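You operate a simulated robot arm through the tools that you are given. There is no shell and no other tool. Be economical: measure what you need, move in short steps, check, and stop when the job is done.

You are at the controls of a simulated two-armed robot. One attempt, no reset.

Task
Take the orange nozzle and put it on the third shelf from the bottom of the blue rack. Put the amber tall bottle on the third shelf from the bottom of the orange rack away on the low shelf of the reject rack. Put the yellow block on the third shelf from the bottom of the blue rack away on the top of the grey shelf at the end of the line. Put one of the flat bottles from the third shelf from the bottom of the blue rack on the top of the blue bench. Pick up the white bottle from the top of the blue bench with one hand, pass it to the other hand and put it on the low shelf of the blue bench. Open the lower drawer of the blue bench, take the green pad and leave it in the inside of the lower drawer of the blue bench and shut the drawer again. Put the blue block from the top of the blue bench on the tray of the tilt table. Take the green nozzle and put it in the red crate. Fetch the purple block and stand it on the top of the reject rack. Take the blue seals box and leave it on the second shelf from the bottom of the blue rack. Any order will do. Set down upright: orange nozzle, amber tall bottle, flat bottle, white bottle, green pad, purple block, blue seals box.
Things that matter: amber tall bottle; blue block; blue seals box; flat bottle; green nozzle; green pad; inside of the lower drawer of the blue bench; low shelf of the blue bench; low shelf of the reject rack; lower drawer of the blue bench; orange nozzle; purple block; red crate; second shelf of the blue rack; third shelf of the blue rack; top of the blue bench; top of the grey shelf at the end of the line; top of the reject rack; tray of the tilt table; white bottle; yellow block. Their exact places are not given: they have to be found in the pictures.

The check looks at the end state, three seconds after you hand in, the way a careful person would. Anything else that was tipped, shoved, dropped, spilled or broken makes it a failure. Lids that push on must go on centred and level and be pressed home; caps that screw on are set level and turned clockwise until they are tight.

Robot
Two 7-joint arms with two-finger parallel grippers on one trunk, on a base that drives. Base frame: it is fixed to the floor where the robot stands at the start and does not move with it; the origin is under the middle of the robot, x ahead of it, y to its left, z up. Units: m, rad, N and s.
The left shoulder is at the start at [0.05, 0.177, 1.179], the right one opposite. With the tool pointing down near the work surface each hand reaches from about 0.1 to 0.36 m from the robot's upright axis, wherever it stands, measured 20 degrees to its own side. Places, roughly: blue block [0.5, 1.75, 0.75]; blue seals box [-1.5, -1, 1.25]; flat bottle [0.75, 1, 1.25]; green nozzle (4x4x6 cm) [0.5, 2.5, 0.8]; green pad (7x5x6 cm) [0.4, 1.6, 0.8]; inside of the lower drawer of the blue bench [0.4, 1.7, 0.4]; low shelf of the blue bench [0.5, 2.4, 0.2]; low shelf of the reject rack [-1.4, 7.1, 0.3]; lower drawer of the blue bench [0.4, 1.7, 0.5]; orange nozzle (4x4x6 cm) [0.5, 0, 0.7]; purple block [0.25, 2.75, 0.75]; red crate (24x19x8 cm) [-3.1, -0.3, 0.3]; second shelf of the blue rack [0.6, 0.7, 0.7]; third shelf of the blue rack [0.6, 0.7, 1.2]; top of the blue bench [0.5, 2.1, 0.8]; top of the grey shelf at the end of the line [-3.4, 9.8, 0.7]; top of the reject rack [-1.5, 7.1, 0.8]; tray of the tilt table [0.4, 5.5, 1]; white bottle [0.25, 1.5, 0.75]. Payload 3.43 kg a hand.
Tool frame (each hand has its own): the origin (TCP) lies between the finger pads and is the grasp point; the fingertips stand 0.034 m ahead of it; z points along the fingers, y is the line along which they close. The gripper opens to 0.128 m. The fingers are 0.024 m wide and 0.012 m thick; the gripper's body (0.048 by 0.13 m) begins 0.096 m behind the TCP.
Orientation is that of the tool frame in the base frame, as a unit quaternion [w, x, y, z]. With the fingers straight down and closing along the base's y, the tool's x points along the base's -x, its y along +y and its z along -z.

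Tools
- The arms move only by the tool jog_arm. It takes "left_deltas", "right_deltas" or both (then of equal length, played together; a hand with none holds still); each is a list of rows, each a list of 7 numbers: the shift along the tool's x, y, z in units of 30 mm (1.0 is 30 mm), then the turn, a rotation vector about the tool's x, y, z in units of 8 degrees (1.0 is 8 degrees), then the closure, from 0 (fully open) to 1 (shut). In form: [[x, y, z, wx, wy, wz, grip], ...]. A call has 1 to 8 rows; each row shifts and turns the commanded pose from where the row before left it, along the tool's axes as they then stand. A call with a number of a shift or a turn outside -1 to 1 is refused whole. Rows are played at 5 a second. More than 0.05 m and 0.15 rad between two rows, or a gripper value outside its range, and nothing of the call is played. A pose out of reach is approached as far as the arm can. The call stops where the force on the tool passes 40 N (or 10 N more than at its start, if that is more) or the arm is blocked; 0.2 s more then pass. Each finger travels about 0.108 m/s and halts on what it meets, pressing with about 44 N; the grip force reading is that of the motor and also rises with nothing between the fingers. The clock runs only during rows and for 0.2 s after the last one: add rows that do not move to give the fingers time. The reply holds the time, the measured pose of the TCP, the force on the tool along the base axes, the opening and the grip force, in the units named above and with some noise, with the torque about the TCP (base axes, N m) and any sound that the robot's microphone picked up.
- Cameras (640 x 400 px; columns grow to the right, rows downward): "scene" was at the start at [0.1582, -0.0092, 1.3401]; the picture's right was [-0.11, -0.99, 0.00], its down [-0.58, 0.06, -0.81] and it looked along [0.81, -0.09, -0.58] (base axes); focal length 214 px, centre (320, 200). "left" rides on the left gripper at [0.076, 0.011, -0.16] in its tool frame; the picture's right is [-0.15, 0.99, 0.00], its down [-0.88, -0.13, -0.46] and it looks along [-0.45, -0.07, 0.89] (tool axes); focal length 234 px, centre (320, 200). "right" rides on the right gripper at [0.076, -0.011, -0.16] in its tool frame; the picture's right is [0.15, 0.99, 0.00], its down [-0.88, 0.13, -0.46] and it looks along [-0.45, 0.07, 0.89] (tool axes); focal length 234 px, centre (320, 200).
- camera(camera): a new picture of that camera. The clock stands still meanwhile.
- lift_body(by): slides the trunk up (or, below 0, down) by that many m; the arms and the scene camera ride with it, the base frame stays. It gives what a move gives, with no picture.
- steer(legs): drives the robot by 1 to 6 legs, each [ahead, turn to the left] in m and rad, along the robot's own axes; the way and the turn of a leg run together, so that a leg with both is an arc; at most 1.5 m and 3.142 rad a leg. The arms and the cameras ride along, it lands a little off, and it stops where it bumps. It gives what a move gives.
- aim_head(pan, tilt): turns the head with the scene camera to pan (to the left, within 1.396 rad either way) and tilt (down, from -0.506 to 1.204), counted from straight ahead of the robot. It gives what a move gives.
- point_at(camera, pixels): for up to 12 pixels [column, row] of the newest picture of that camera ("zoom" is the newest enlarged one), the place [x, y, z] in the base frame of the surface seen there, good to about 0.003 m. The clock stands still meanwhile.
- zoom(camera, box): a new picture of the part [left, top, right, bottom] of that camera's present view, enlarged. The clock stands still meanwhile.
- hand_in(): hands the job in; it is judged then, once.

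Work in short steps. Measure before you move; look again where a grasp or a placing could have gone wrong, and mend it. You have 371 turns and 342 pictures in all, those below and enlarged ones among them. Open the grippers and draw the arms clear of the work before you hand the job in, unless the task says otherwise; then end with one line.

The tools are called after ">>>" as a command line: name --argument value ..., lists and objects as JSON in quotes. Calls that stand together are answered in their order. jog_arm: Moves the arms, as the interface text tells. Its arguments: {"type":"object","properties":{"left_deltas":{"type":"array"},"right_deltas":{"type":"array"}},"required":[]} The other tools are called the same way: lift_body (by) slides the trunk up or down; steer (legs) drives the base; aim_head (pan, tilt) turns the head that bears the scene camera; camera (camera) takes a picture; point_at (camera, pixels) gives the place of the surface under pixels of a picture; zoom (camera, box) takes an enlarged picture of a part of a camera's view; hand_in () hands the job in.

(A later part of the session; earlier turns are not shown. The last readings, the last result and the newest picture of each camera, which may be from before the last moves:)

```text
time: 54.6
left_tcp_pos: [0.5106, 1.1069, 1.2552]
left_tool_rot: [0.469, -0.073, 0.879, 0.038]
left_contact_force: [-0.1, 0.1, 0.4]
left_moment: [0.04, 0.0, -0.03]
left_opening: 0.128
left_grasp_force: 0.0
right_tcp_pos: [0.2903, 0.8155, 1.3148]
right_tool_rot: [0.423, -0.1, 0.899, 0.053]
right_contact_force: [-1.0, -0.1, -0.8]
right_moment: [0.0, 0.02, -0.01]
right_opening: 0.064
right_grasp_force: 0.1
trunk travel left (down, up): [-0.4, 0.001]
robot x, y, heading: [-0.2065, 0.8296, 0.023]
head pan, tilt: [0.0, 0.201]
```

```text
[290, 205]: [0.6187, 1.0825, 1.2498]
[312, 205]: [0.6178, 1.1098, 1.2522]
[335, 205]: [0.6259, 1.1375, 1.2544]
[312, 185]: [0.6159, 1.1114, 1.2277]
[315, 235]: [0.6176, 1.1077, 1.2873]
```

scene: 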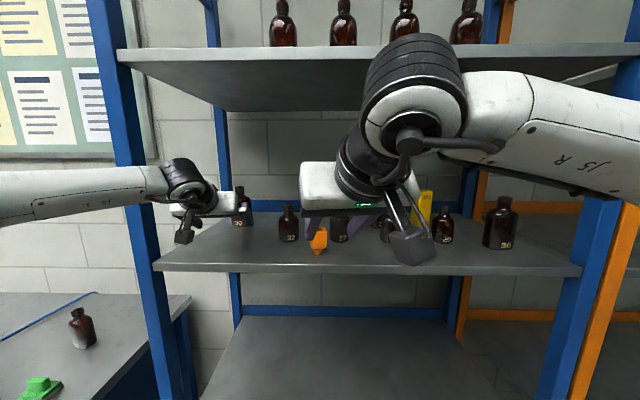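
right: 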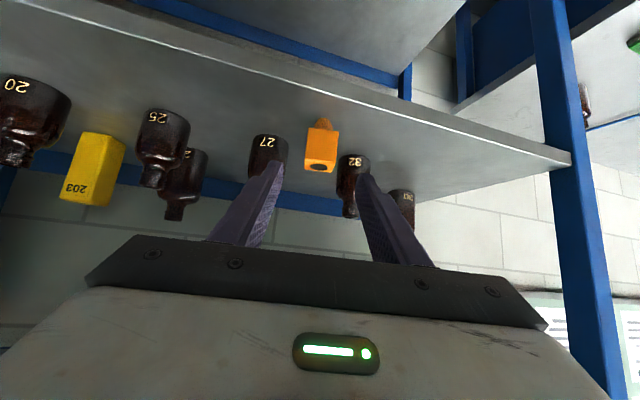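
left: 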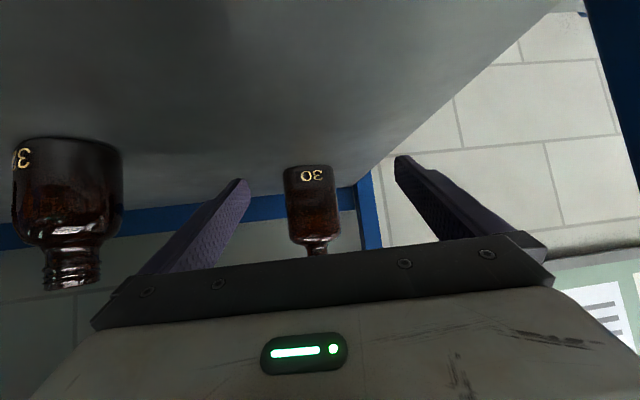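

The left forearm would pass within millimetres of the post at bottle 30. Bottle 36 at the front right may be easier; I zoom to confirm it is flat.

>>> zoom --camera "scene" --box '[416, 180, 528, 250]'

>>> point_at --camera "zoom" --pixels '[[400, 250], [455, 250], [510, 250], [430, 200], [430, 350], [475, 95], [70, 230], [130, 250], [40, 60]]'

```text
5.71 times, centred on (472, 215) of scene
```

zoom: 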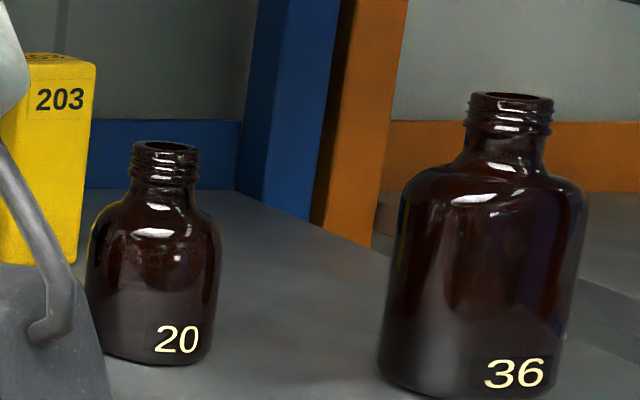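

```text
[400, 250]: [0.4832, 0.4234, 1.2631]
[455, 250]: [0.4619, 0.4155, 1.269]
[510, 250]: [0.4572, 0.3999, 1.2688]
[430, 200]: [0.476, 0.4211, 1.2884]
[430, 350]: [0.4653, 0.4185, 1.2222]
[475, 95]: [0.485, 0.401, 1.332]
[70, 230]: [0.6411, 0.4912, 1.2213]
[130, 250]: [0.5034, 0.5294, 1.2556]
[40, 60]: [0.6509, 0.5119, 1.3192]
```

I'll instead use the right hand on bottle 30, whose forearm comes from the free side. I back off, retract the left hand, extend and straighten the right, and shift the base 0.31 m left.

>>> steer --legs '[[-0.42, 0]]'

>>> jog_arm --left_deltas '[[0.559, 0, -0.829, 0, 0, 0, 0], [0.559, 0, -0.829, 0, 0, 0, 0], [0.559, 0, -0.829, 0, 0, 0, 0], [0.559, 0, -0.829, 0, 0, 0, 0], [0.559, 0, -0.829, 0, 0, 0, 0], [0.559, 0, -0.829, 0, 0, 0, 0], [0.559, 0, -0.829, 0, 0, 0, 0], [0, 0, 0, 0, 0, 0, 0]]' --right_deltas '[[0, 0, 0, 0.58, 0, 0.48, 0.3], [0, 0, 0, 0.58, 0, 0.48, 0.2], [-0.637, 0, 0.77, 0, 0, 0, 0.1], [-0.637, 0, 0.77, 0, 0, 0, 0], [-0.637, 0, 0.77, 0, 0, 0, 0], [-0.637, 0, 0.77, 0, 0, 0, 0], [-0.637, 0, 0.77, 0, 0, 0, 0], [-0.637, 0, 0.77, 0, 0, 0, 0]]'

>>> jog_arm --right_deltas '[[-0.637, 0, 0.77, 0, 0, 0, 0], [-0.4, 0, 0.98, 0, 0, 0, 0], [-0.4, 0, 0.98, 0, 0, 0, 0], [0.3, 0, 0.95, 0, 0, 0, 0], [0.5, 0, 0.5, 0, 0, 0, 0]]'

>>> steer --legs '[[0, 1.55], [0.31, 0], [0, -1.571]]'

>>> camera --camera "scene"

>>> camera --camera "right"

```text
time: 57.3
left_tcp_pos: [0.08, 1.0988, 1.2561]
left_tool_rot: [0.467, -0.074, 0.88, 0.038]
left_contact_force: [0.1, -0.9, -0.1]
left_moment: [-0.01, -0.01, 0.02]
left_opening: 0.1278
left_grasp_force: 0.1
right_tcp_pos: [-0.1399, 0.8041, 1.3166]
right_tool_rot: [0.422, -0.102, 0.899, 0.054]
right_contact_force: [-0.2, 0.2, 0.2]
right_moment: [-0.01, -0.02, 0.02]
right_opening: 0.064
right_grasp_force: 0.1
trunk travel left (down, up): [-0.4, 0.001]
robot x, y, heading: [-0.6356, 0.8145, 0.03]
head pan, tilt: [0.0, 0.201]
```

```text
time: 59.1
left_tcp_pos: [-0.1271, 1.0623, 1.2549]
left_tool_rot: [0.467, -0.075, 0.88, 0.039]
left_contact_force: [-0.2, 0.1, 0.0]
left_moment: [0.0, 0.02, -0.01]
left_opening: 0.128
left_grasp_force: 0.0
right_tcp_pos: [0.0409, 0.8077, 1.3154]
right_tool_rot: [0.425, -0.007, 0.905, 0.009]
right_contact_force: [-0.1, -0.4, -0.9]
right_moment: [-0.03, 0.0, 0.01]
right_opening: 0.1277
right_grasp_force: 0.1
trunk travel left (down, up): [-0.4, 0.001]
robot x, y, heading: [-0.6361, 0.813, 0.033]
head pan, tilt: [0.0, 0.201]
```

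```text
time: 60.3
left_tcp_pos: [-0.128, 1.0634, 1.2548]
left_tool_rot: [0.468, -0.075, 0.88, 0.039]
left_contact_force: [0.0, -0.4, 0.3]
left_moment: [0.0, 0.01, 0.02]
left_opening: 0.1278
left_grasp_force: 0.1
right_tcp_pos: [0.1315, 0.8076, 1.2568]
right_tool_rot: [0.426, -0.006, 0.905, 0.008]
right_contact_force: [0.2, 0.1, 0.0]
right_moment: [0.02, -0.01, -0.04]
right_opening: 0.1282
right_grasp_force: 0.1
right hand out of reach, approached as far as the arm can: row 3, 4
trunk travel left (down, up): [-0.4, 0.001]
robot x, y, heading: [-0.6384, 0.8108, 0.027]
head pan, tilt: [0.0, 0.201]
```

```text
time: 70.0
left_tcp_pos: [-0.1214, 1.3603, 1.2555]
left_tool_rot: [0.468, -0.06, 0.881, 0.032]
left_contact_force: [-0.9, 0.1, -0.5]
left_moment: [0.02, -0.01, 0.02]
left_opening: 0.1281
left_grasp_force: 0.0
right_tcp_pos: [0.1284, 1.0958, 1.257]
right_tool_rot: [0.424, 0.008, 0.905, 0.001]
right_contact_force: [0.8, -0.2, 0.4]
right_moment: [0.01, 0.01, 0.0]
right_opening: 0.1282
right_grasp_force: 0.1
trunk travel left (down, up): [-0.4, 0.001]
robot x, y, heading: [-0.6426, 1.1257, -0.004]
head pan, tilt: [0.0, 0.201]
```

```text
309 pictures are left
```

scene: 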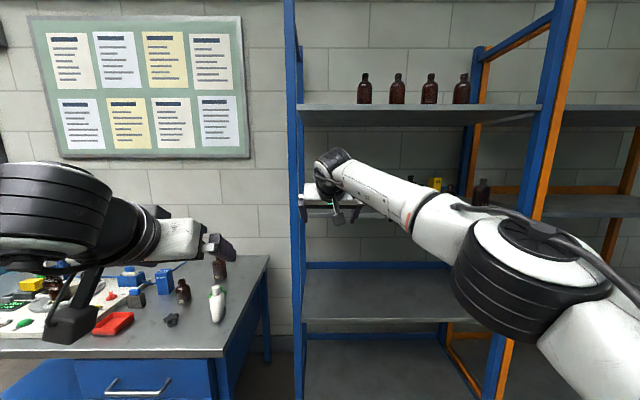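

```text
308 pictures are left
```

right: 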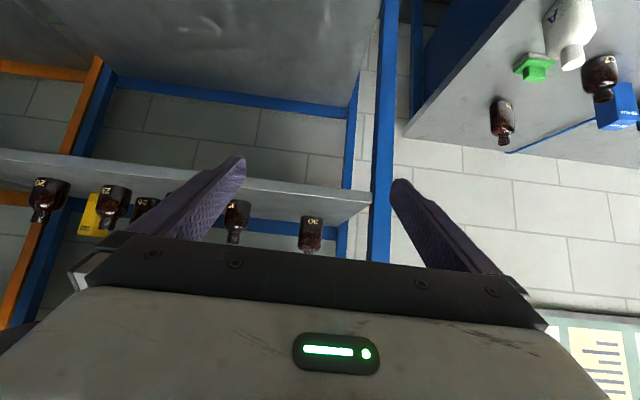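

Right hand now at (0.128, 1.096). I jog y by +14 mm and drive ahead 0.40 m, then check.

>>> jog_arm --right_deltas '[[0, 0.45, 0, 0, 0, 0, 0]]'

>>> steer --legs '[[0.4, 0]]'

>>> camera --camera "right"

>>> camera --camera "scene"

```text
time: 70.4
left_tcp_pos: [-0.122, 1.3614, 1.2561]
left_tool_rot: [0.469, -0.06, 0.881, 0.031]
left_contact_force: [-0.3, 0.2, 0.0]
left_moment: [0.0, -0.03, -0.01]
left_opening: 0.1279
left_grasp_force: 0.1
right_tcp_pos: [0.1289, 1.1106, 1.2575]
right_tool_rot: [0.424, 0.008, 0.905, 0.001]
right_contact_force: [-0.5, 0.5, -0.3]
right_moment: [-0.03, 0.03, -0.01]
right_opening: 0.128
right_grasp_force: 0.0
trunk travel left (down, up): [-0.4, 0.001]
robot x, y, heading: [-0.6355, 1.1246, 0.002]
head pan, tilt: [0.0, 0.201]
```

```text
time: 72.9
left_tcp_pos: [0.2827, 1.358, 1.255]
left_tool_rot: [0.468, -0.06, 0.881, 0.031]
left_contact_force: [0.0, -0.5, -0.2]
left_moment: [-0.01, 0.01, 0.04]
left_opening: 0.1279
left_grasp_force: 0.0
right_tcp_pos: [0.532, 1.1087, 1.2574]
right_tool_rot: [0.424, 0.008, 0.905, 0.001]
right_contact_force: [-1.0, 0.1, 0.5]
right_moment: [-0.04, -0.01, -0.01]
right_opening: 0.1277
right_grasp_force: 0.0
trunk travel left (down, up): [-0.4, 0.001]
robot x, y, heading: [-0.2329, 1.1263, -0.006]
head pan, tilt: [0.0, 0.201]
```

```text
307 pictures are left
```

right: 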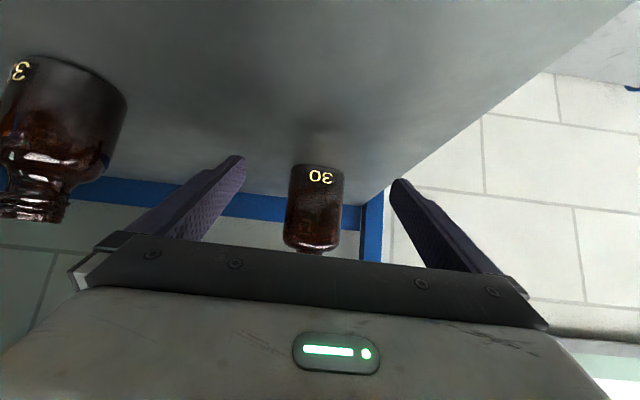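

```text
306 pictures are left
```

scene: 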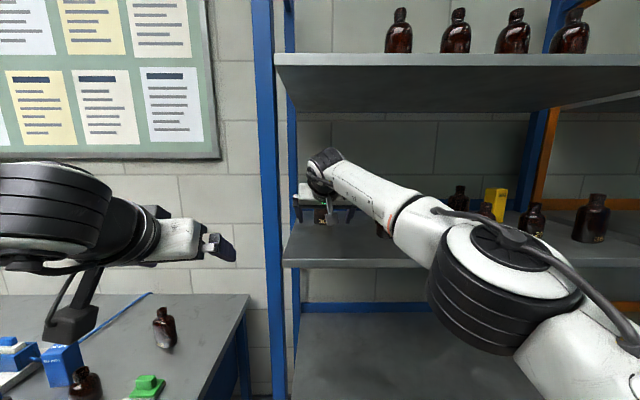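

Centred. Drive 0.105 m more and close on the bottle.

>>> steer --legs '[[0.105, 0]]'

>>> camera --camera "right"

```text
time: 74.1
left_tcp_pos: [0.3877, 1.358, 1.2568]
left_tool_rot: [0.468, -0.06, 0.881, 0.031]
left_contact_force: [0.1, 0.2, -1.2]
left_moment: [-0.03, -0.02, -0.03]
left_opening: 0.128
left_grasp_force: 0.0
right_tcp_pos: [0.6386, 1.1106, 1.2571]
right_tool_rot: [0.425, 0.007, 0.905, 0.002]
right_contact_force: [0.3, 0.8, 0.4]
right_moment: [-0.03, 0.01, 0.0]
right_opening: 0.1279
right_grasp_force: 0.0
trunk travel left (down, up): [-0.4, 0.001]
robot x, y, heading: [-0.1317, 1.1213, 0.002]
head pan, tilt: [0.0, 0.201]
```

```text
305 pictures are left
```

right: 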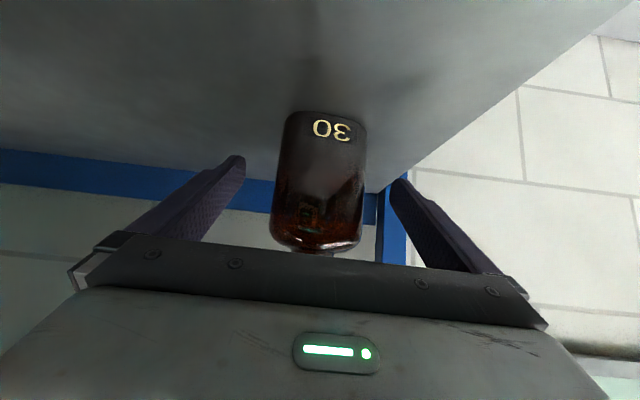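

>>> jog_arm --right_deltas '[[0, 0, 0, 0, 0, 0, 0.3], [0, 0, 0, 0, 0, 0, 0.5], [0, 0, 0, 0, 0, 0, 0.8], [0, 0, 0, 0, 0, 0, 1], [0, 0, 0, 0, 0, 0, 1]]'

>>> camera --camera "right"

```text
time: 75.3
left_tcp_pos: [0.387, 1.359, 1.2557]
left_tool_rot: [0.469, -0.06, 0.881, 0.031]
left_contact_force: [-0.3, 0.0, -0.2]
left_moment: [0.0, 0.01, 0.0]
left_opening: 0.1282
left_grasp_force: 0.0
right_tcp_pos: [0.6383, 1.1097, 1.2575]
right_tool_rot: [0.425, 0.008, 0.905, 0.002]
right_contact_force: [0.9, -0.7, 1.5]
right_moment: [-0.15, -0.01, 0.01]
right_opening: 0.0672
right_grasp_force: 44.1
trunk travel left (down, up): [-0.4, 0.001]
robot x, y, heading: [-0.1286, 1.124, -0.005]
head pan, tilt: [0.0, 0.201]
```

```text
304 pictures are left
```

right: 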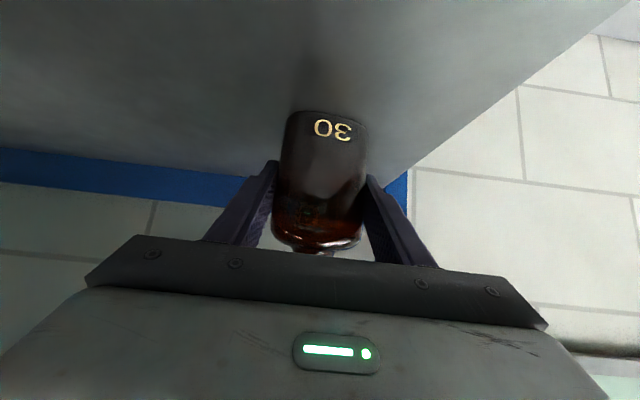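

Gripped at 67 mm. Lift 40 mm, back away 0.5 m and look at the bench.

>>> jog_arm --right_deltas '[[-0.51, 0, -0.43, 0, 0, 0, 1], [-0.51, 0, -0.43, 0, 0, 0, 1], [0, 0, 0, 0, 0, 0, 1]]'

>>> steer --legs '[[-0.55, 0]]'

>>> aim_head --pan 0.75 --tilt 0.5

>>> camera --camera "scene"

>>> camera --camera "right"

```text
time: 76.1
left_tcp_pos: [0.3876, 1.359, 1.2551]
left_tool_rot: [0.468, -0.061, 0.881, 0.032]
left_contact_force: [0.1, 0.5, -1.0]
left_moment: [0.05, -0.04, 0.02]
left_opening: 0.1279
left_grasp_force: 0.0
right_tcp_pos: [0.629, 1.104, 1.2904]
right_tool_rot: [0.424, 0.009, 0.906, 0.002]
right_contact_force: [-1.0, 0.8, -2.0]
right_moment: [0.01, -0.02, 0.0]
right_opening: 0.067
right_grasp_force: 44.4
right hand out of reach, approached as far as the arm can: row 1, 2
trunk travel left (down, up): [-0.4, 0.001]
robot x, y, heading: [-0.1333, 1.1235, -0.002]
head pan, tilt: [0.0, 0.201]
```

```text
time: 79.2
left_tcp_pos: [-0.1487, 1.3589, 1.2554]
left_tool_rot: [0.469, -0.06, 0.881, 0.032]
left_contact_force: [1.0, 0.2, 0.1]
left_moment: [0.0, 0.01, 0.02]
left_opening: 0.128
left_grasp_force: 0.1
right_tcp_pos: [0.0913, 1.1054, 1.2928]
right_tool_rot: [0.425, 0.01, 0.905, 0.002]
right_contact_force: [0.1, -0.1, -1.9]
right_moment: [0.0, 0.02, 0.02]
right_opening: 0.0674
right_grasp_force: 43.6
trunk travel left (down, up): [-0.4, 0.001]
robot x, y, heading: [-0.6665, 1.1247, -0.002]
head pan, tilt: [0.0, 0.201]
```

```text
time: 80.3
left_tcp_pos: [-0.1486, 1.3592, 1.2556]
left_tool_rot: [0.469, -0.06, 0.881, 0.032]
left_contact_force: [-0.9, -0.7, -0.5]
left_moment: [-0.01, 0.02, 0.02]
left_opening: 0.128
left_grasp_force: 0.1
right_tcp_pos: [0.0921, 1.1025, 1.2916]
right_tool_rot: [0.424, 0.011, 0.905, 0.001]
right_contact_force: [0.2, 0.8, -0.7]
right_moment: [0.04, 0.04, 0.02]
right_opening: 0.0672
right_grasp_force: 44.3
trunk travel left (down, up): [-0.4, 0.001]
robot x, y, heading: [-0.6667, 1.1283, -0.001]
head pan, tilt: [0.75, 0.499]
```

```text
303 pictures are left
```

scene: 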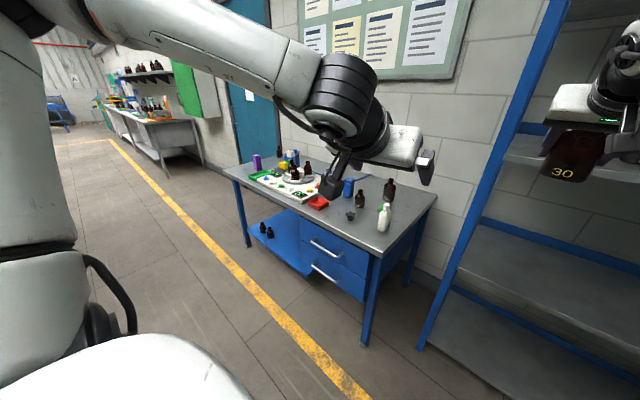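

```text
302 pictures are left
```

right: 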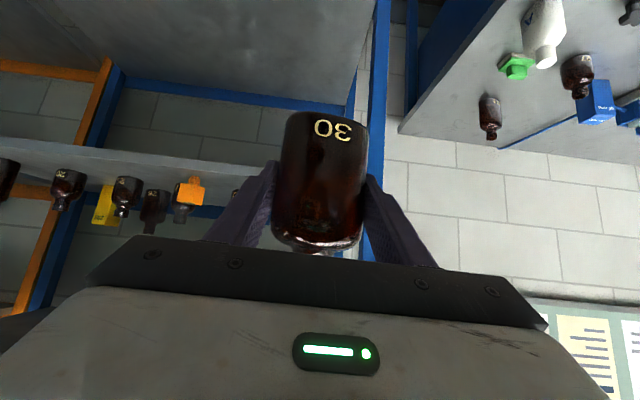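

I zoom on the bench and measure key points.

>>> zoom --camera "scene" --box '[210, 140, 450, 290]'

>>> point_at --camera "zoom" --pixels '[[465, 215], [445, 290], [90, 120], [605, 160], [460, 215], [485, 160], [400, 170], [370, 207], [370, 120], [118, 60], [150, 250], [300, 285]]'

```text
2.67 times, centred on (330, 215) of scene
```

zoom: 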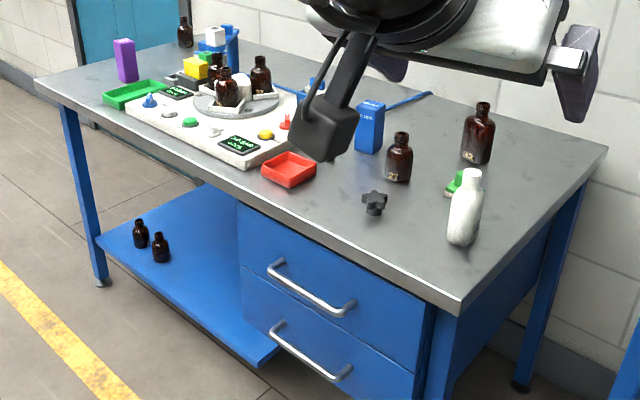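

```text
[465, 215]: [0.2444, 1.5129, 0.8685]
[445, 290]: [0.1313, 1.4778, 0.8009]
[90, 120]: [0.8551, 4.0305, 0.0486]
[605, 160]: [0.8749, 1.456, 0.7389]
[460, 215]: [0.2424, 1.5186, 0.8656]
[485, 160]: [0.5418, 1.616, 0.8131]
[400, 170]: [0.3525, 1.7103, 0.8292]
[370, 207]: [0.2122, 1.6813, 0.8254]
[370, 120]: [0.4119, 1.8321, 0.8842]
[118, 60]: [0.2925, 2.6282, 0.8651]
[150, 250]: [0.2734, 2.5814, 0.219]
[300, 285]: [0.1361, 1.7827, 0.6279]
```

Bench top is z 0.80, front edge x≈0.11. I drive to face the bench centre and look down on it for a free spot.

>>> steer --legs '[[0, 1.571], [0.87, 0], [0, -1.571]]'

>>> aim_head --pan 0.0 --tilt 0.55

>>> camera --camera "scene"

>>> camera --camera "right"

>>> camera --camera "left"

```text
time: 92.5
left_tcp_pos: [-0.1515, 2.2416, 1.2561]
left_tool_rot: [0.468, -0.069, 0.88, 0.036]
left_contact_force: [0.1, -0.8, 0.0]
left_moment: [-0.03, -0.02, -0.01]
left_opening: 0.1281
left_grasp_force: 0.1
right_tcp_pos: [0.0951, 1.9892, 1.2918]
right_tool_rot: [0.424, 0.002, 0.906, 0.006]
right_contact_force: [-0.3, 1.2, -1.3]
right_moment: [-0.01, -0.01, 0.03]
right_opening: 0.0672
right_grasp_force: 43.9
trunk travel left (down, up): [-0.4, 0.001]
robot x, y, heading: [-0.6661, 1.9989, 0.02]
head pan, tilt: [0.75, 0.499]
```

```text
time: 93.6
left_tcp_pos: [-0.1514, 2.242, 1.2561]
left_tool_rot: [0.469, -0.069, 0.88, 0.037]
left_contact_force: [-0.5, 0.0, -0.4]
left_moment: [0.01, 0.0, 0.01]
left_opening: 0.128
left_grasp_force: 0.0
right_tcp_pos: [0.096, 1.9899, 1.2927]
right_tool_rot: [0.425, 0.002, 0.905, 0.006]
right_contact_force: [-0.7, -0.2, -1.5]
right_moment: [-0.03, 0.0, 0.01]
right_opening: 0.0672
right_grasp_force: 43.7
trunk travel left (down, up): [-0.4, 0.001]
robot x, y, heading: [-0.6663, 1.9963, 0.013]
head pan, tilt: [0.0, 0.55]
```

```text
300 pictures are left
```

scene: 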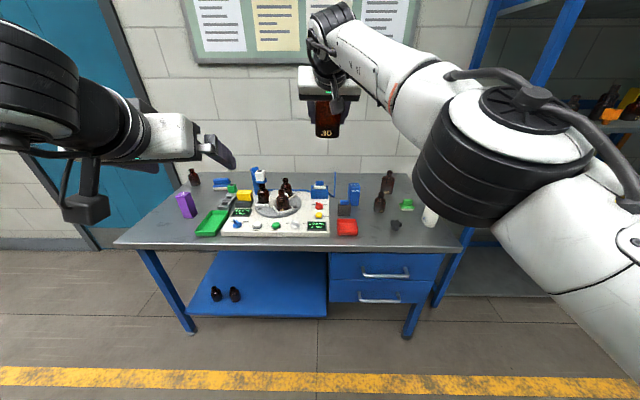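

```text
299 pictures are left
```

right: 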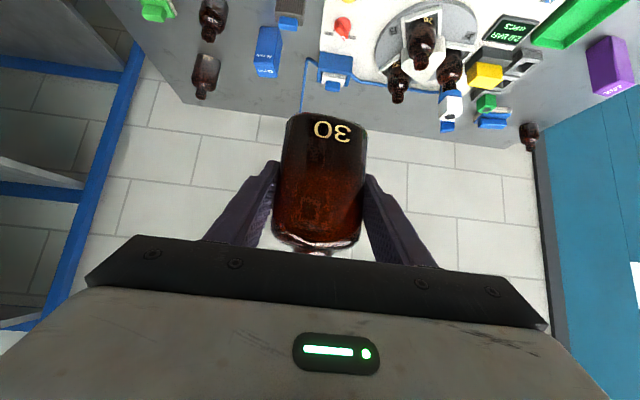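

```text
298 pictures are left
```

left: 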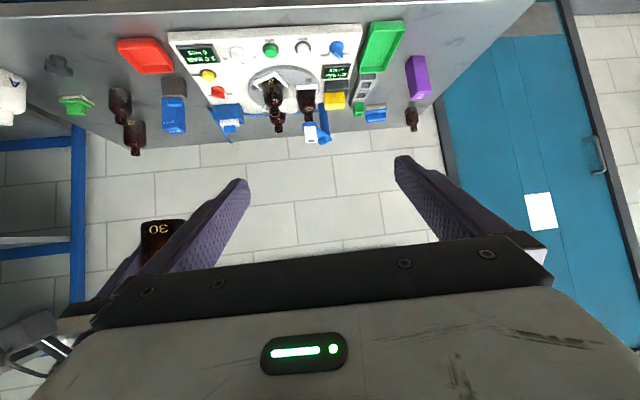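

I measure candidate free spots on the bench top.

>>> zoom --camera "scene" --box '[110, 160, 470, 260]'

>>> point_at --camera "scene" --pixels '[[358, 233], [360, 222], [390, 226], [372, 230], [160, 232], [196, 233], [125, 240], [186, 210], [430, 215], [407, 208], [379, 208], [344, 212]]'

```text
1.78 times, centred on (290, 210) of scene
```

zoom: 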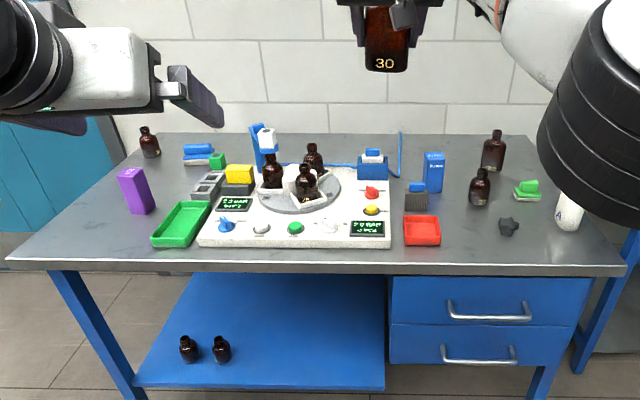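

```text
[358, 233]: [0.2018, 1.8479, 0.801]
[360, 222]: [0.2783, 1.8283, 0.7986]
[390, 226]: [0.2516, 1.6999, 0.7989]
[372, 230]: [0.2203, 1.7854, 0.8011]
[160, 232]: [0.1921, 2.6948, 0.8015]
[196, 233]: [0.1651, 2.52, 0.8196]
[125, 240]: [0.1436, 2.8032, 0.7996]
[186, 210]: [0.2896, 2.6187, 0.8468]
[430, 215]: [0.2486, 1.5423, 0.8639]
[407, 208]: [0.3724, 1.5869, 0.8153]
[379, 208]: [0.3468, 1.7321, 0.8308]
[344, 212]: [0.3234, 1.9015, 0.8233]
```

The front-left corner around (0.19, 2.71) is free. I drive there and lower the trunk with the bottle over it.

>>> steer --legs '[[0, 1.556], [0.72, 0], [0, -1.571], [0.095, 0]]'

>>> lift_body --by -0.37

>>> camera --camera "right"

>>> camera --camera "scene"

```text
time: 105.7
left_tcp_pos: [-0.0298, 2.9183, 1.255]
left_tool_rot: [0.469, -0.052, 0.881, 0.028]
left_contact_force: [0.2, 0.4, -0.9]
left_moment: [0.02, 0.0, -0.01]
left_opening: 0.1282
left_grasp_force: 0.1
right_tcp_pos: [0.2074, 2.6575, 1.2912]
right_tool_rot: [0.424, 0.018, 0.905, -0.002]
right_contact_force: [0.2, -0.2, -1.3]
right_moment: [0.02, 0.01, 0.02]
right_opening: 0.0671
right_grasp_force: 44.1
trunk travel left (down, up): [-0.4, 0.001]
robot x, y, heading: [-0.5523, 2.6908, -0.019]
head pan, tilt: [0.0, 0.55]
```

```text
time: 109.3
left_tcp_pos: [-0.0304, 2.917, 0.8861]
left_tool_rot: [0.469, -0.053, 0.881, 0.027]
left_contact_force: [0.2, 0.0, -0.2]
left_moment: [-0.02, 0.01, -0.01]
left_opening: 0.1279
left_grasp_force: 0.1
right_tcp_pos: [0.2065, 2.6561, 0.9218]
right_tool_rot: [0.425, 0.019, 0.905, -0.002]
right_contact_force: [0.8, -0.2, -1.2]
right_moment: [-0.04, -0.01, -0.01]
right_opening: 0.0671
right_grasp_force: 44.1
trunk travel left (down, up): [-0.03, 0.371]
robot x, y, heading: [-0.552, 2.6914, -0.023]
head pan, tilt: [0.0, 0.55]
```

```text
296 pictures are left
```

right: 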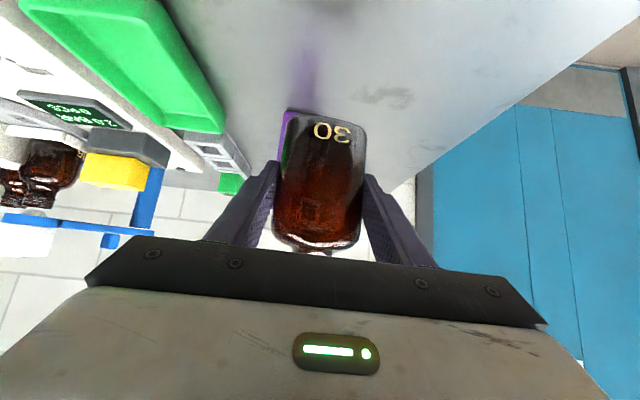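

```text
295 pictures are left
```

scene: 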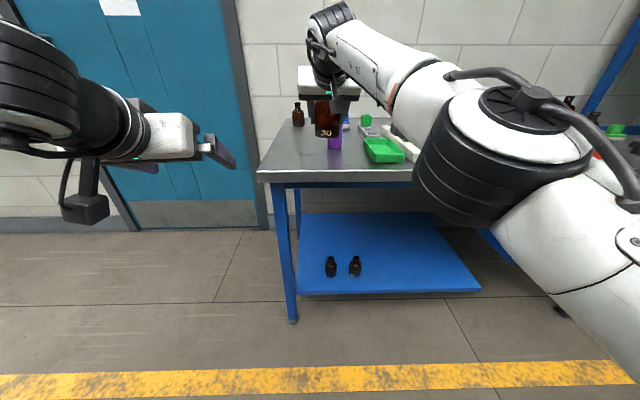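

TCP at (0.207, 2.657, 0.922). I shift 45 mm left then lower 60 mm.

>>> jog_arm --right_deltas '[[0, 0.75, 0, 0, 0, 0, 1], [0, 0.75, 0, 0, 0, 0, 1], [0.77, 0, 0.637, 0, 0, 0, 1], [0.75, 0, 0.62, 0, 0, 0, 1], [0, 0, 0, 0, 0, 0, 1]]'

>>> zoom --camera "scene" --box '[270, 70, 400, 190]'

```text
time: 110.7
left_tcp_pos: [-0.0296, 2.9175, 0.8866]
left_tool_rot: [0.469, -0.053, 0.881, 0.028]
left_contact_force: [0.1, -0.7, 0.3]
left_moment: [-0.03, 0.01, -0.02]
left_opening: 0.1281
left_grasp_force: 0.0
right_tcp_pos: [0.2294, 2.636, 0.8665]
right_tool_rot: [0.425, 0.058, 0.903, -0.006]
right_contact_force: [-0.4, -0.8, -1.3]
right_moment: [0.0, 0.0, -0.01]
right_opening: 0.0671
right_grasp_force: 43.7
right hand out of reach, approached as far as the arm can: row 1, 2, 3, 4
trunk travel left (down, up): [-0.03, 0.371]
robot x, y, heading: [-0.5505, 2.6943, -0.018]
head pan, tilt: [0.0, 0.55]
stopped in row 5 (right hand): the arm was blocked; the commanded pose is now the measured one
```

```text
3.33 times, centred on (335, 130) of scene
```

zoom: 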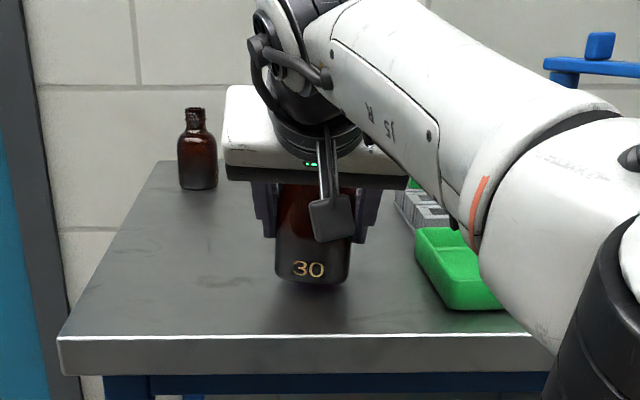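

The arm was at its reach limit and skewed slightly. I draw it back 60 mm, correct the small roll, and will reposition with the base.

>>> jog_arm --right_deltas '[[0.3, 0, -1, 0, 0, 0, 1], [0.637, 0, -0.77, 0.11, 0, -0.26, 1], [0.637, 0, -0.77, 0, 0, 0, 1], [0, 0, 0, 0, 0, 0, 1]]'

```text
time: 111.7
left_tcp_pos: [-0.0313, 2.917, 0.8867]
left_tool_rot: [0.469, -0.053, 0.881, 0.028]
left_contact_force: [0.2, 0.2, -0.1]
left_moment: [-0.02, 0.0, 0.0]
left_opening: 0.1282
left_grasp_force: 0.0
right_tcp_pos: [0.2303, 2.6373, 0.8654]
right_tool_rot: [0.427, 0.056, 0.903, -0.006]
right_contact_force: [-0.3, 0.4, -2.2]
right_moment: [-0.01, 0.0, 0.01]
right_opening: 0.0672
right_grasp_force: 44.0
right hand out of reach, approached as far as the arm can: row 1, 2, 3
trunk travel left (down, up): [-0.03, 0.371]
robot x, y, heading: [-0.5536, 2.6943, -0.019]
head pan, tilt: [0.0, 0.55]
```

It did not move; likely a straight-arm singularity. I try a different direction: up and to the right.

>>> jog_arm --right_deltas '[[-0.77, 0, -0.637, 0, 0, 0, 1], [0, -1, 0, 0, 0, 0, 1], [0, 0, 0, 0, 0, 0, 1]]'

```text
time: 112.5
left_tcp_pos: [-0.0313, 2.9169, 0.8851]
left_tool_rot: [0.469, -0.053, 0.881, 0.028]
left_contact_force: [-0.2, 0.1, 0.5]
left_moment: [0.02, -0.01, -0.01]
left_opening: 0.1278
left_grasp_force: 0.0
right_tcp_pos: [0.2279, 2.6321, 0.8752]
right_tool_rot: [0.426, 0.04, 0.904, -0.02]
right_contact_force: [-0.6, 0.5, -1.3]
right_moment: [-0.01, 0.03, 0.03]
right_opening: 0.067
right_grasp_force: 44.1
right hand out of reach, approached as far as the arm can: row 1, 2
trunk travel left (down, up): [-0.03, 0.371]
robot x, y, heading: [-0.5515, 2.6922, -0.017]
head pan, tilt: [0.0, 0.55]
```

Some response. I continue to draw back in -x, with extra rows.

>>> jog_arm --right_deltas '[[0.637, 0, -0.77, 0, 0, 0, 1], [0.637, 0, -0.77, 0, 0, 0, 1], [0, 0, 0, 0, 0, 0, 1], [0, 0, 0, 0, 0, 0, 1]]'

>>> camera --camera "scene"

```text
time: 113.5
left_tcp_pos: [-0.0301, 2.9163, 0.8867]
left_tool_rot: [0.468, -0.053, 0.882, 0.028]
left_contact_force: [0.5, 0.1, 0.1]
left_moment: [0.01, -0.03, 0.01]
left_opening: 0.1279
left_grasp_force: 0.1
right_tcp_pos: [0.2273, 2.6304, 0.8735]
right_tool_rot: [0.425, 0.04, 0.904, -0.02]
right_contact_force: [-0.2, -0.1, -1.4]
right_moment: [0.0, 0.02, -0.01]
right_opening: 0.0671
right_grasp_force: 44.0
right hand out of reach, approached as far as the arm can: row 1, 2
trunk travel left (down, up): [-0.03, 0.371]
robot x, y, heading: [-0.5512, 2.6924, -0.016]
head pan, tilt: [0.0, 0.55]
```

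```text
293 pictures are left
```

scene: 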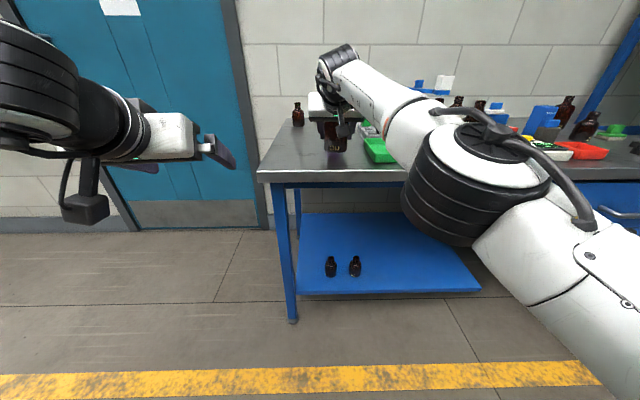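

The orientation is clean again (pure yaw), and this spot (0.227, 2.63) is free, so I lower with the trunk and check.

>>> lift_body --by -0.012

>>> zoom --camera "scene" --box '[290, 70, 410, 190]'

>>> camera --camera "right"

```text
time: 114.1
left_tcp_pos: [-0.0318, 2.9176, 0.8736]
left_tool_rot: [0.469, -0.052, 0.881, 0.027]
left_contact_force: [0.6, -0.4, 0.0]
left_moment: [-0.02, -0.03, 0.0]
left_opening: 0.1282
left_grasp_force: 0.1
right_tcp_pos: [0.2293, 2.6303, 0.8622]
right_tool_rot: [0.425, 0.041, 0.904, -0.02]
right_contact_force: [0.4, 0.1, -1.0]
right_moment: [0.01, -0.01, -0.01]
right_opening: 0.067
right_grasp_force: 44.2
trunk travel left (down, up): [-0.018, 0.383]
robot x, y, heading: [-0.5526, 2.6914, -0.021]
head pan, tilt: [0.0, 0.55]
```

```text
3.33 times, centred on (350, 130) of scene
```

zoom: 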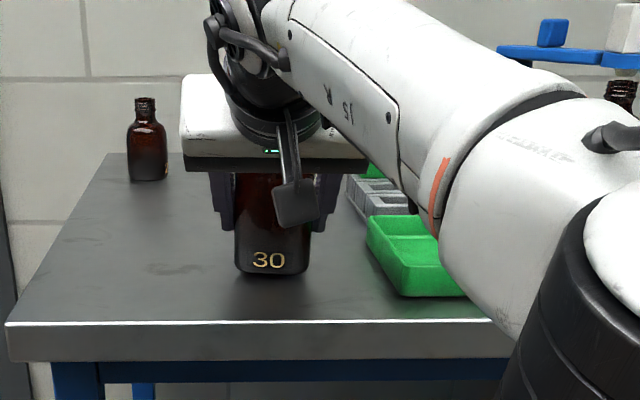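

```text
291 pictures are left
```

right: 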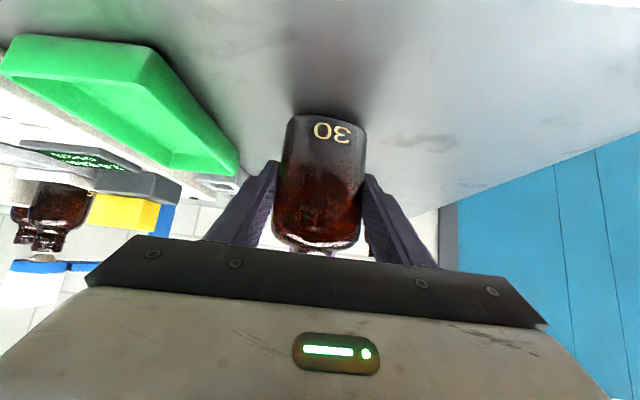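

About 3–4 mm gap. Lower 3 mm, open gently, and back away with the base.

>>> lift_body --by -0.003

>>> jog_arm --right_deltas '[[0, 0, 0, 0, 0, 0, 0.45], [0, 0, 0, 0, 0, 0, 0.32], [0, 0, 0, 0, 0, 0, 0.32]]'

>>> camera --camera "right"

```text
time: 114.6
left_tcp_pos: [-0.0298, 2.9165, 0.8711]
left_tool_rot: [0.469, -0.053, 0.881, 0.027]
left_contact_force: [0.8, 0.1, 0.2]
left_moment: [-0.02, -0.03, -0.03]
left_opening: 0.1281
left_grasp_force: 0.0
right_tcp_pos: [0.2287, 2.6306, 0.8593]
right_tool_rot: [0.425, 0.041, 0.904, -0.02]
right_contact_force: [-0.4, 0.1, -1.2]
right_moment: [-0.01, 0.02, -0.01]
right_opening: 0.0672
right_grasp_force: 44.3
trunk travel left (down, up): [-0.015, 0.386]
robot x, y, heading: [-0.5533, 2.6897, -0.018]
head pan, tilt: [0.0, 0.55]
```

```text
time: 115.4
left_tcp_pos: [-0.0304, 2.9164, 0.8707]
left_tool_rot: [0.469, -0.052, 0.881, 0.027]
left_contact_force: [0.6, -0.1, 0.7]
left_moment: [0.03, 0.02, 0.01]
left_opening: 0.1281
left_grasp_force: 0.0
right_tcp_pos: [0.228, 2.6314, 0.8598]
right_tool_rot: [0.425, 0.041, 0.904, -0.021]
right_contact_force: [0.0, 0.3, 0.4]
right_moment: [0.04, -0.01, 0.04]
right_opening: 0.0869
right_grasp_force: 0.0
trunk travel left (down, up): [-0.015, 0.386]
robot x, y, heading: [-0.5476, 2.6922, -0.018]
head pan, tilt: [0.0, 0.55]
```

```text
290 pictures are left
```

right: 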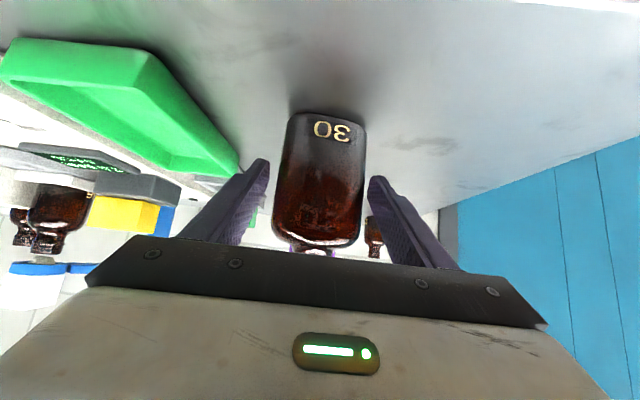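

Released cleanly. I back off 0.4 m and view the result.

>>> steer --legs '[[-0.35, 0]]'

>>> jog_arm --right_deltas '[[0.637, 0, -0.77, 0, 0, 0, 0.3], [0.637, 0, -0.77, 0, 0, 0, 0.1], [0.637, 0, -0.77, 0, 0, 0, 0], [0.637, 0, -0.77, 0, 0, 0, 0]]'

>>> lift_body --by 0.38

>>> camera --camera "scene"

```text
time: 117.7
left_tcp_pos: [-0.3712, 2.9261, 0.8715]
left_tool_rot: [0.47, -0.052, 0.881, 0.027]
left_contact_force: [-0.1, 0.1, 0.1]
left_moment: [0.0, 0.0, -0.01]
left_opening: 0.128
left_grasp_force: 0.1
right_tcp_pos: [-0.1119, 2.6396, 0.8608]
right_tool_rot: [0.426, 0.04, 0.904, -0.02]
right_contact_force: [-0.5, 0.4, 0.4]
right_moment: [0.0, -0.03, -0.02]
right_opening: 0.0868
right_grasp_force: 0.1
trunk travel left (down, up): [-0.015, 0.386]
robot x, y, heading: [-0.8922, 2.6993, -0.017]
head pan, tilt: [0.0, 0.55]
stopped in leg 1: the robot was blocked; the commanded pose is now the measured one
```

```text
time: 118.7
left_tcp_pos: [-0.3715, 2.9259, 0.8712]
left_tool_rot: [0.469, -0.053, 0.881, 0.028]
left_contact_force: [0.0, 0.0, -0.1]
left_moment: [0.0, 0.0, 0.0]
left_opening: 0.1279
left_grasp_force: 0.1
right_tcp_pos: [-0.1114, 2.6399, 0.8603]
right_tool_rot: [0.426, 0.041, 0.904, -0.02]
right_contact_force: [-0.2, 0.5, 0.0]
right_moment: [-0.04, -0.02, 0.01]
right_opening: 0.1282
right_grasp_force: 0.1
right hand out of reach, approached as far as the arm can: row 1, 2, 3, 4
trunk travel left (down, up): [-0.015, 0.386]
robot x, y, heading: [-0.8924, 2.7019, -0.022]
head pan, tilt: [0.0, 0.55]
```

```text
time: 122.4
left_tcp_pos: [-0.3711, 2.9262, 1.25]
left_tool_rot: [0.47, -0.053, 0.881, 0.028]
left_contact_force: [-0.5, 0.3, 0.1]
left_moment: [0.0, -0.02, -0.02]
left_opening: 0.1281
left_grasp_force: 0.0
right_tcp_pos: [-0.1123, 2.6406, 1.2393]
right_tool_rot: [0.425, 0.04, 0.904, -0.02]
right_contact_force: [0.4, 0.1, -0.1]
right_moment: [-0.01, 0.0, 0.0]
right_opening: 0.1281
right_grasp_force: 0.1
trunk travel left (down, up): [-0.395, 0.006]
robot x, y, heading: [-0.8888, 2.6997, -0.021]
head pan, tilt: [0.0, 0.55]
```

```text
289 pictures are left
```

scene: 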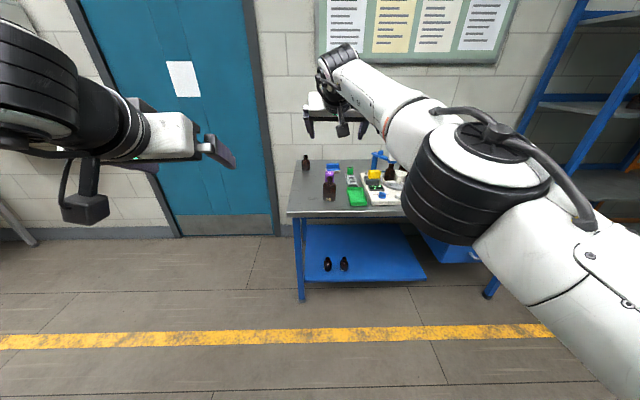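

The base bumped something behind at x≈-0.89, and the right arm is stuck at some joint limit. I try freeing it by moving right/down a bit, watching the response.

>>> jog_arm --right_deltas '[[0, -1, 0, 0, 0, 0, 0], [0, -1, 0, 0, 0, 0, 0], [0, -1, 0, 0, 0, 0, 0], [0, 0, 0, 0, 0, 0, 0], [0, 0, 0, 0, 0, 0, 0]]'

>>> steer --legs '[[0.1, 0]]'

>>> aim_head --pan -1.39 --tilt 0.7

>>> camera --camera "scene"

```text
time: 123.6
left_tcp_pos: [-0.3712, 2.9266, 1.2513]
left_tool_rot: [0.469, -0.053, 0.881, 0.028]
left_contact_force: [0.3, 0.7, 0.0]
left_moment: [-0.02, -0.01, -0.01]
left_opening: 0.1279
left_grasp_force: 0.0
right_tcp_pos: [-0.1164, 2.58, 1.2394]
right_tool_rot: [0.425, 0.041, 0.904, -0.02]
right_contact_force: [-0.5, -0.6, -0.2]
right_moment: [0.03, -0.03, -0.03]
right_opening: 0.1279
right_grasp_force: 0.1
right hand out of reach, approached as far as the arm can: row 1, 2
trunk travel left (down, up): [-0.395, 0.006]
robot x, y, heading: [-0.8928, 2.7011, -0.023]
head pan, tilt: [0.0, 0.55]
```

```text
time: 124.7
left_tcp_pos: [-0.2722, 2.9236, 1.2513]
left_tool_rot: [0.469, -0.053, 0.881, 0.027]
left_contact_force: [0.2, 0.0, -0.9]
left_moment: [0.02, -0.03, 0.02]
left_opening: 0.128
left_grasp_force: 0.1
right_tcp_pos: [-0.0185, 2.5776, 1.2416]
right_tool_rot: [0.425, 0.041, 0.904, -0.021]
right_contact_force: [-0.2, 0.4, 0.2]
right_moment: [0.02, 0.05, -0.03]
right_opening: 0.1279
right_grasp_force: 0.1
trunk travel left (down, up): [-0.395, 0.006]
robot x, y, heading: [-0.7938, 2.6995, -0.025]
head pan, tilt: [0.0, 0.55]
```

```text
time: 126.2
left_tcp_pos: [-0.273, 2.9232, 1.2502]
left_tool_rot: [0.471, -0.053, 0.88, 0.027]
left_contact_force: [0.1, 0.3, -0.1]
left_moment: [0.01, -0.02, 0.03]
left_opening: 0.1279
left_grasp_force: 0.0
right_tcp_pos: [-0.0196, 2.5772, 1.2421]
right_tool_rot: [0.425, 0.041, 0.904, -0.02]
right_contact_force: [-0.9, 0.1, 0.7]
right_moment: [-0.02, -0.01, 0.04]
right_opening: 0.1278
right_grasp_force: 0.1
trunk travel left (down, up): [-0.395, 0.006]
robot x, y, heading: [-0.7928, 2.7015, -0.023]
head pan, tilt: [-1.389, 0.7]
```

```text
288 pictures are left
```

scene: 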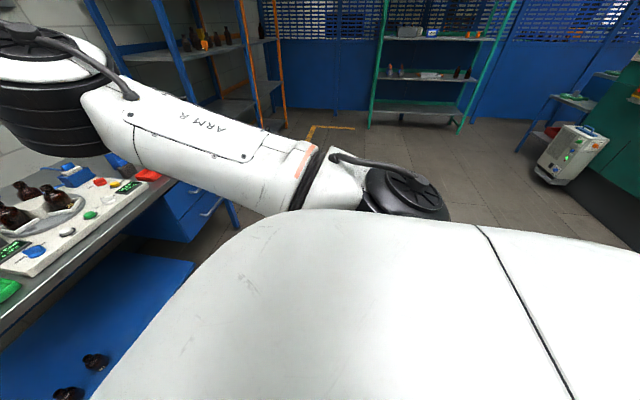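

Moving right frees the arm. I look over the left shoulder to see what is behind.

>>> aim_head --pan 1.39 --tilt 0.6

>>> camera --camera "scene"

```text
time: 128.7
left_tcp_pos: [-0.273, 2.9239, 1.2515]
left_tool_rot: [0.469, -0.053, 0.881, 0.028]
left_contact_force: [0.0, -0.6, -0.7]
left_moment: [-0.01, -0.01, -0.01]
left_opening: 0.1281
left_grasp_force: 0.0
right_tcp_pos: [-0.0183, 2.5779, 1.241]
right_tool_rot: [0.425, 0.041, 0.904, -0.019]
right_contact_force: [-0.4, 0.0, 0.0]
right_moment: [0.02, -0.01, -0.03]
right_opening: 0.1279
right_grasp_force: 0.1
trunk travel left (down, up): [-0.395, 0.006]
robot x, y, heading: [-0.7957, 2.7001, -0.021]
head pan, tilt: [1.389, 0.6]
```

```text
287 pictures are left
```

scene: 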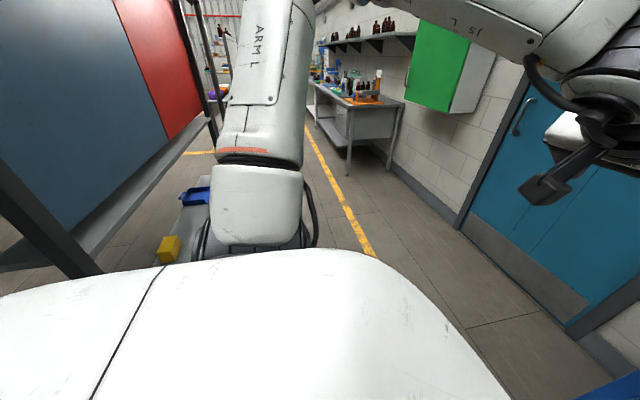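

A panel frame stands behind. I measure where it is so I keep clear.

>>> point_at --camera "scene" --pixels '[[60, 240], [90, 270], [110, 230], [180, 150], [205, 120], [195, 195], [168, 250], [170, 200]]'

```text
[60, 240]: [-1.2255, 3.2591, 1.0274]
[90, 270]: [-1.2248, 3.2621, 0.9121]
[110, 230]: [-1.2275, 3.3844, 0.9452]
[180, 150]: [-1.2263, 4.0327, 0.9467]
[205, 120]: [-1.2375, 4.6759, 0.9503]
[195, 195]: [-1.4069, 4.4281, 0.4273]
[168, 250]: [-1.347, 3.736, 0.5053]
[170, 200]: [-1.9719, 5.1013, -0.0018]
```

Frame face is at x≈-1.225, so the base radius is about 0.33 m. I drive in front of the white bottle end of the bench and look.

>>> steer --legs '[[0, -1.55], [1.05, 0], [0, 1.571]]'

>>> aim_head --pan 0.0 --tilt 0.6

>>> camera --camera "scene"

>>> camera --camera "right"

```text
time: 141.6
left_tcp_pos: [-0.2763, 1.9254, 1.2533]
left_tool_rot: [0.468, -0.077, 0.879, 0.04]
left_contact_force: [-0.5, 0.7, -0.5]
left_moment: [0.0, 0.01, -0.01]
left_opening: 0.128
left_grasp_force: 0.0
right_tcp_pos: [-0.0032, 1.5946, 1.2406]
right_tool_rot: [0.427, 0.016, 0.904, -0.008]
right_contact_force: [-0.2, 0.3, 0.0]
right_moment: [-0.01, 0.02, 0.0]
right_opening: 0.128
right_grasp_force: 0.0
trunk travel left (down, up): [-0.395, 0.006]
robot x, y, heading: [-0.7837, 1.6692, 0.038]
head pan, tilt: [1.389, 0.6]
```

```text
time: 143.2
left_tcp_pos: [-0.2773, 1.925, 1.2513]
left_tool_rot: [0.468, -0.077, 0.879, 0.04]
left_contact_force: [1.1, 0.1, 0.2]
left_moment: [0.01, -0.02, -0.03]
left_opening: 0.1276
left_grasp_force: 0.2
right_tcp_pos: [-0.0044, 1.5941, 1.2405]
right_tool_rot: [0.426, 0.015, 0.905, -0.008]
right_contact_force: [0.0, -0.8, 0.3]
right_moment: [0.02, 0.03, 0.0]
right_opening: 0.1279
right_grasp_force: 0.2
trunk travel left (down, up): [-0.395, 0.006]
robot x, y, heading: [-0.7821, 1.6721, 0.037]
head pan, tilt: [0.0, 0.6]
```

```text
286 pictures are left
```

scene: 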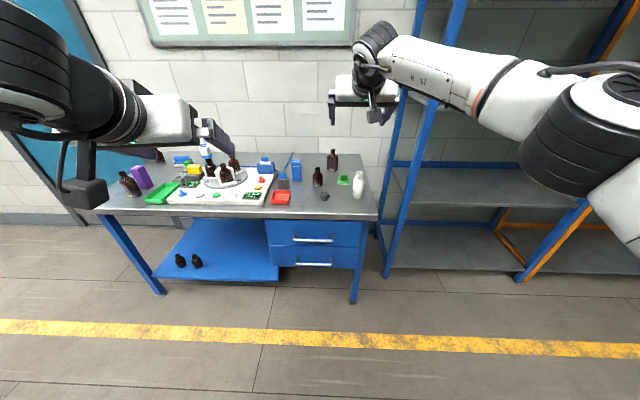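

```text
285 pictures are left
```

right: 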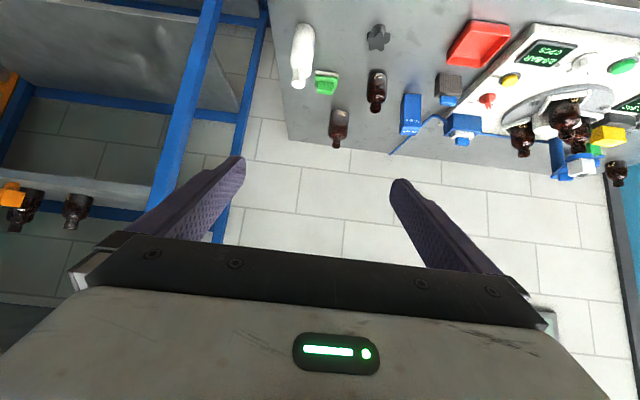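

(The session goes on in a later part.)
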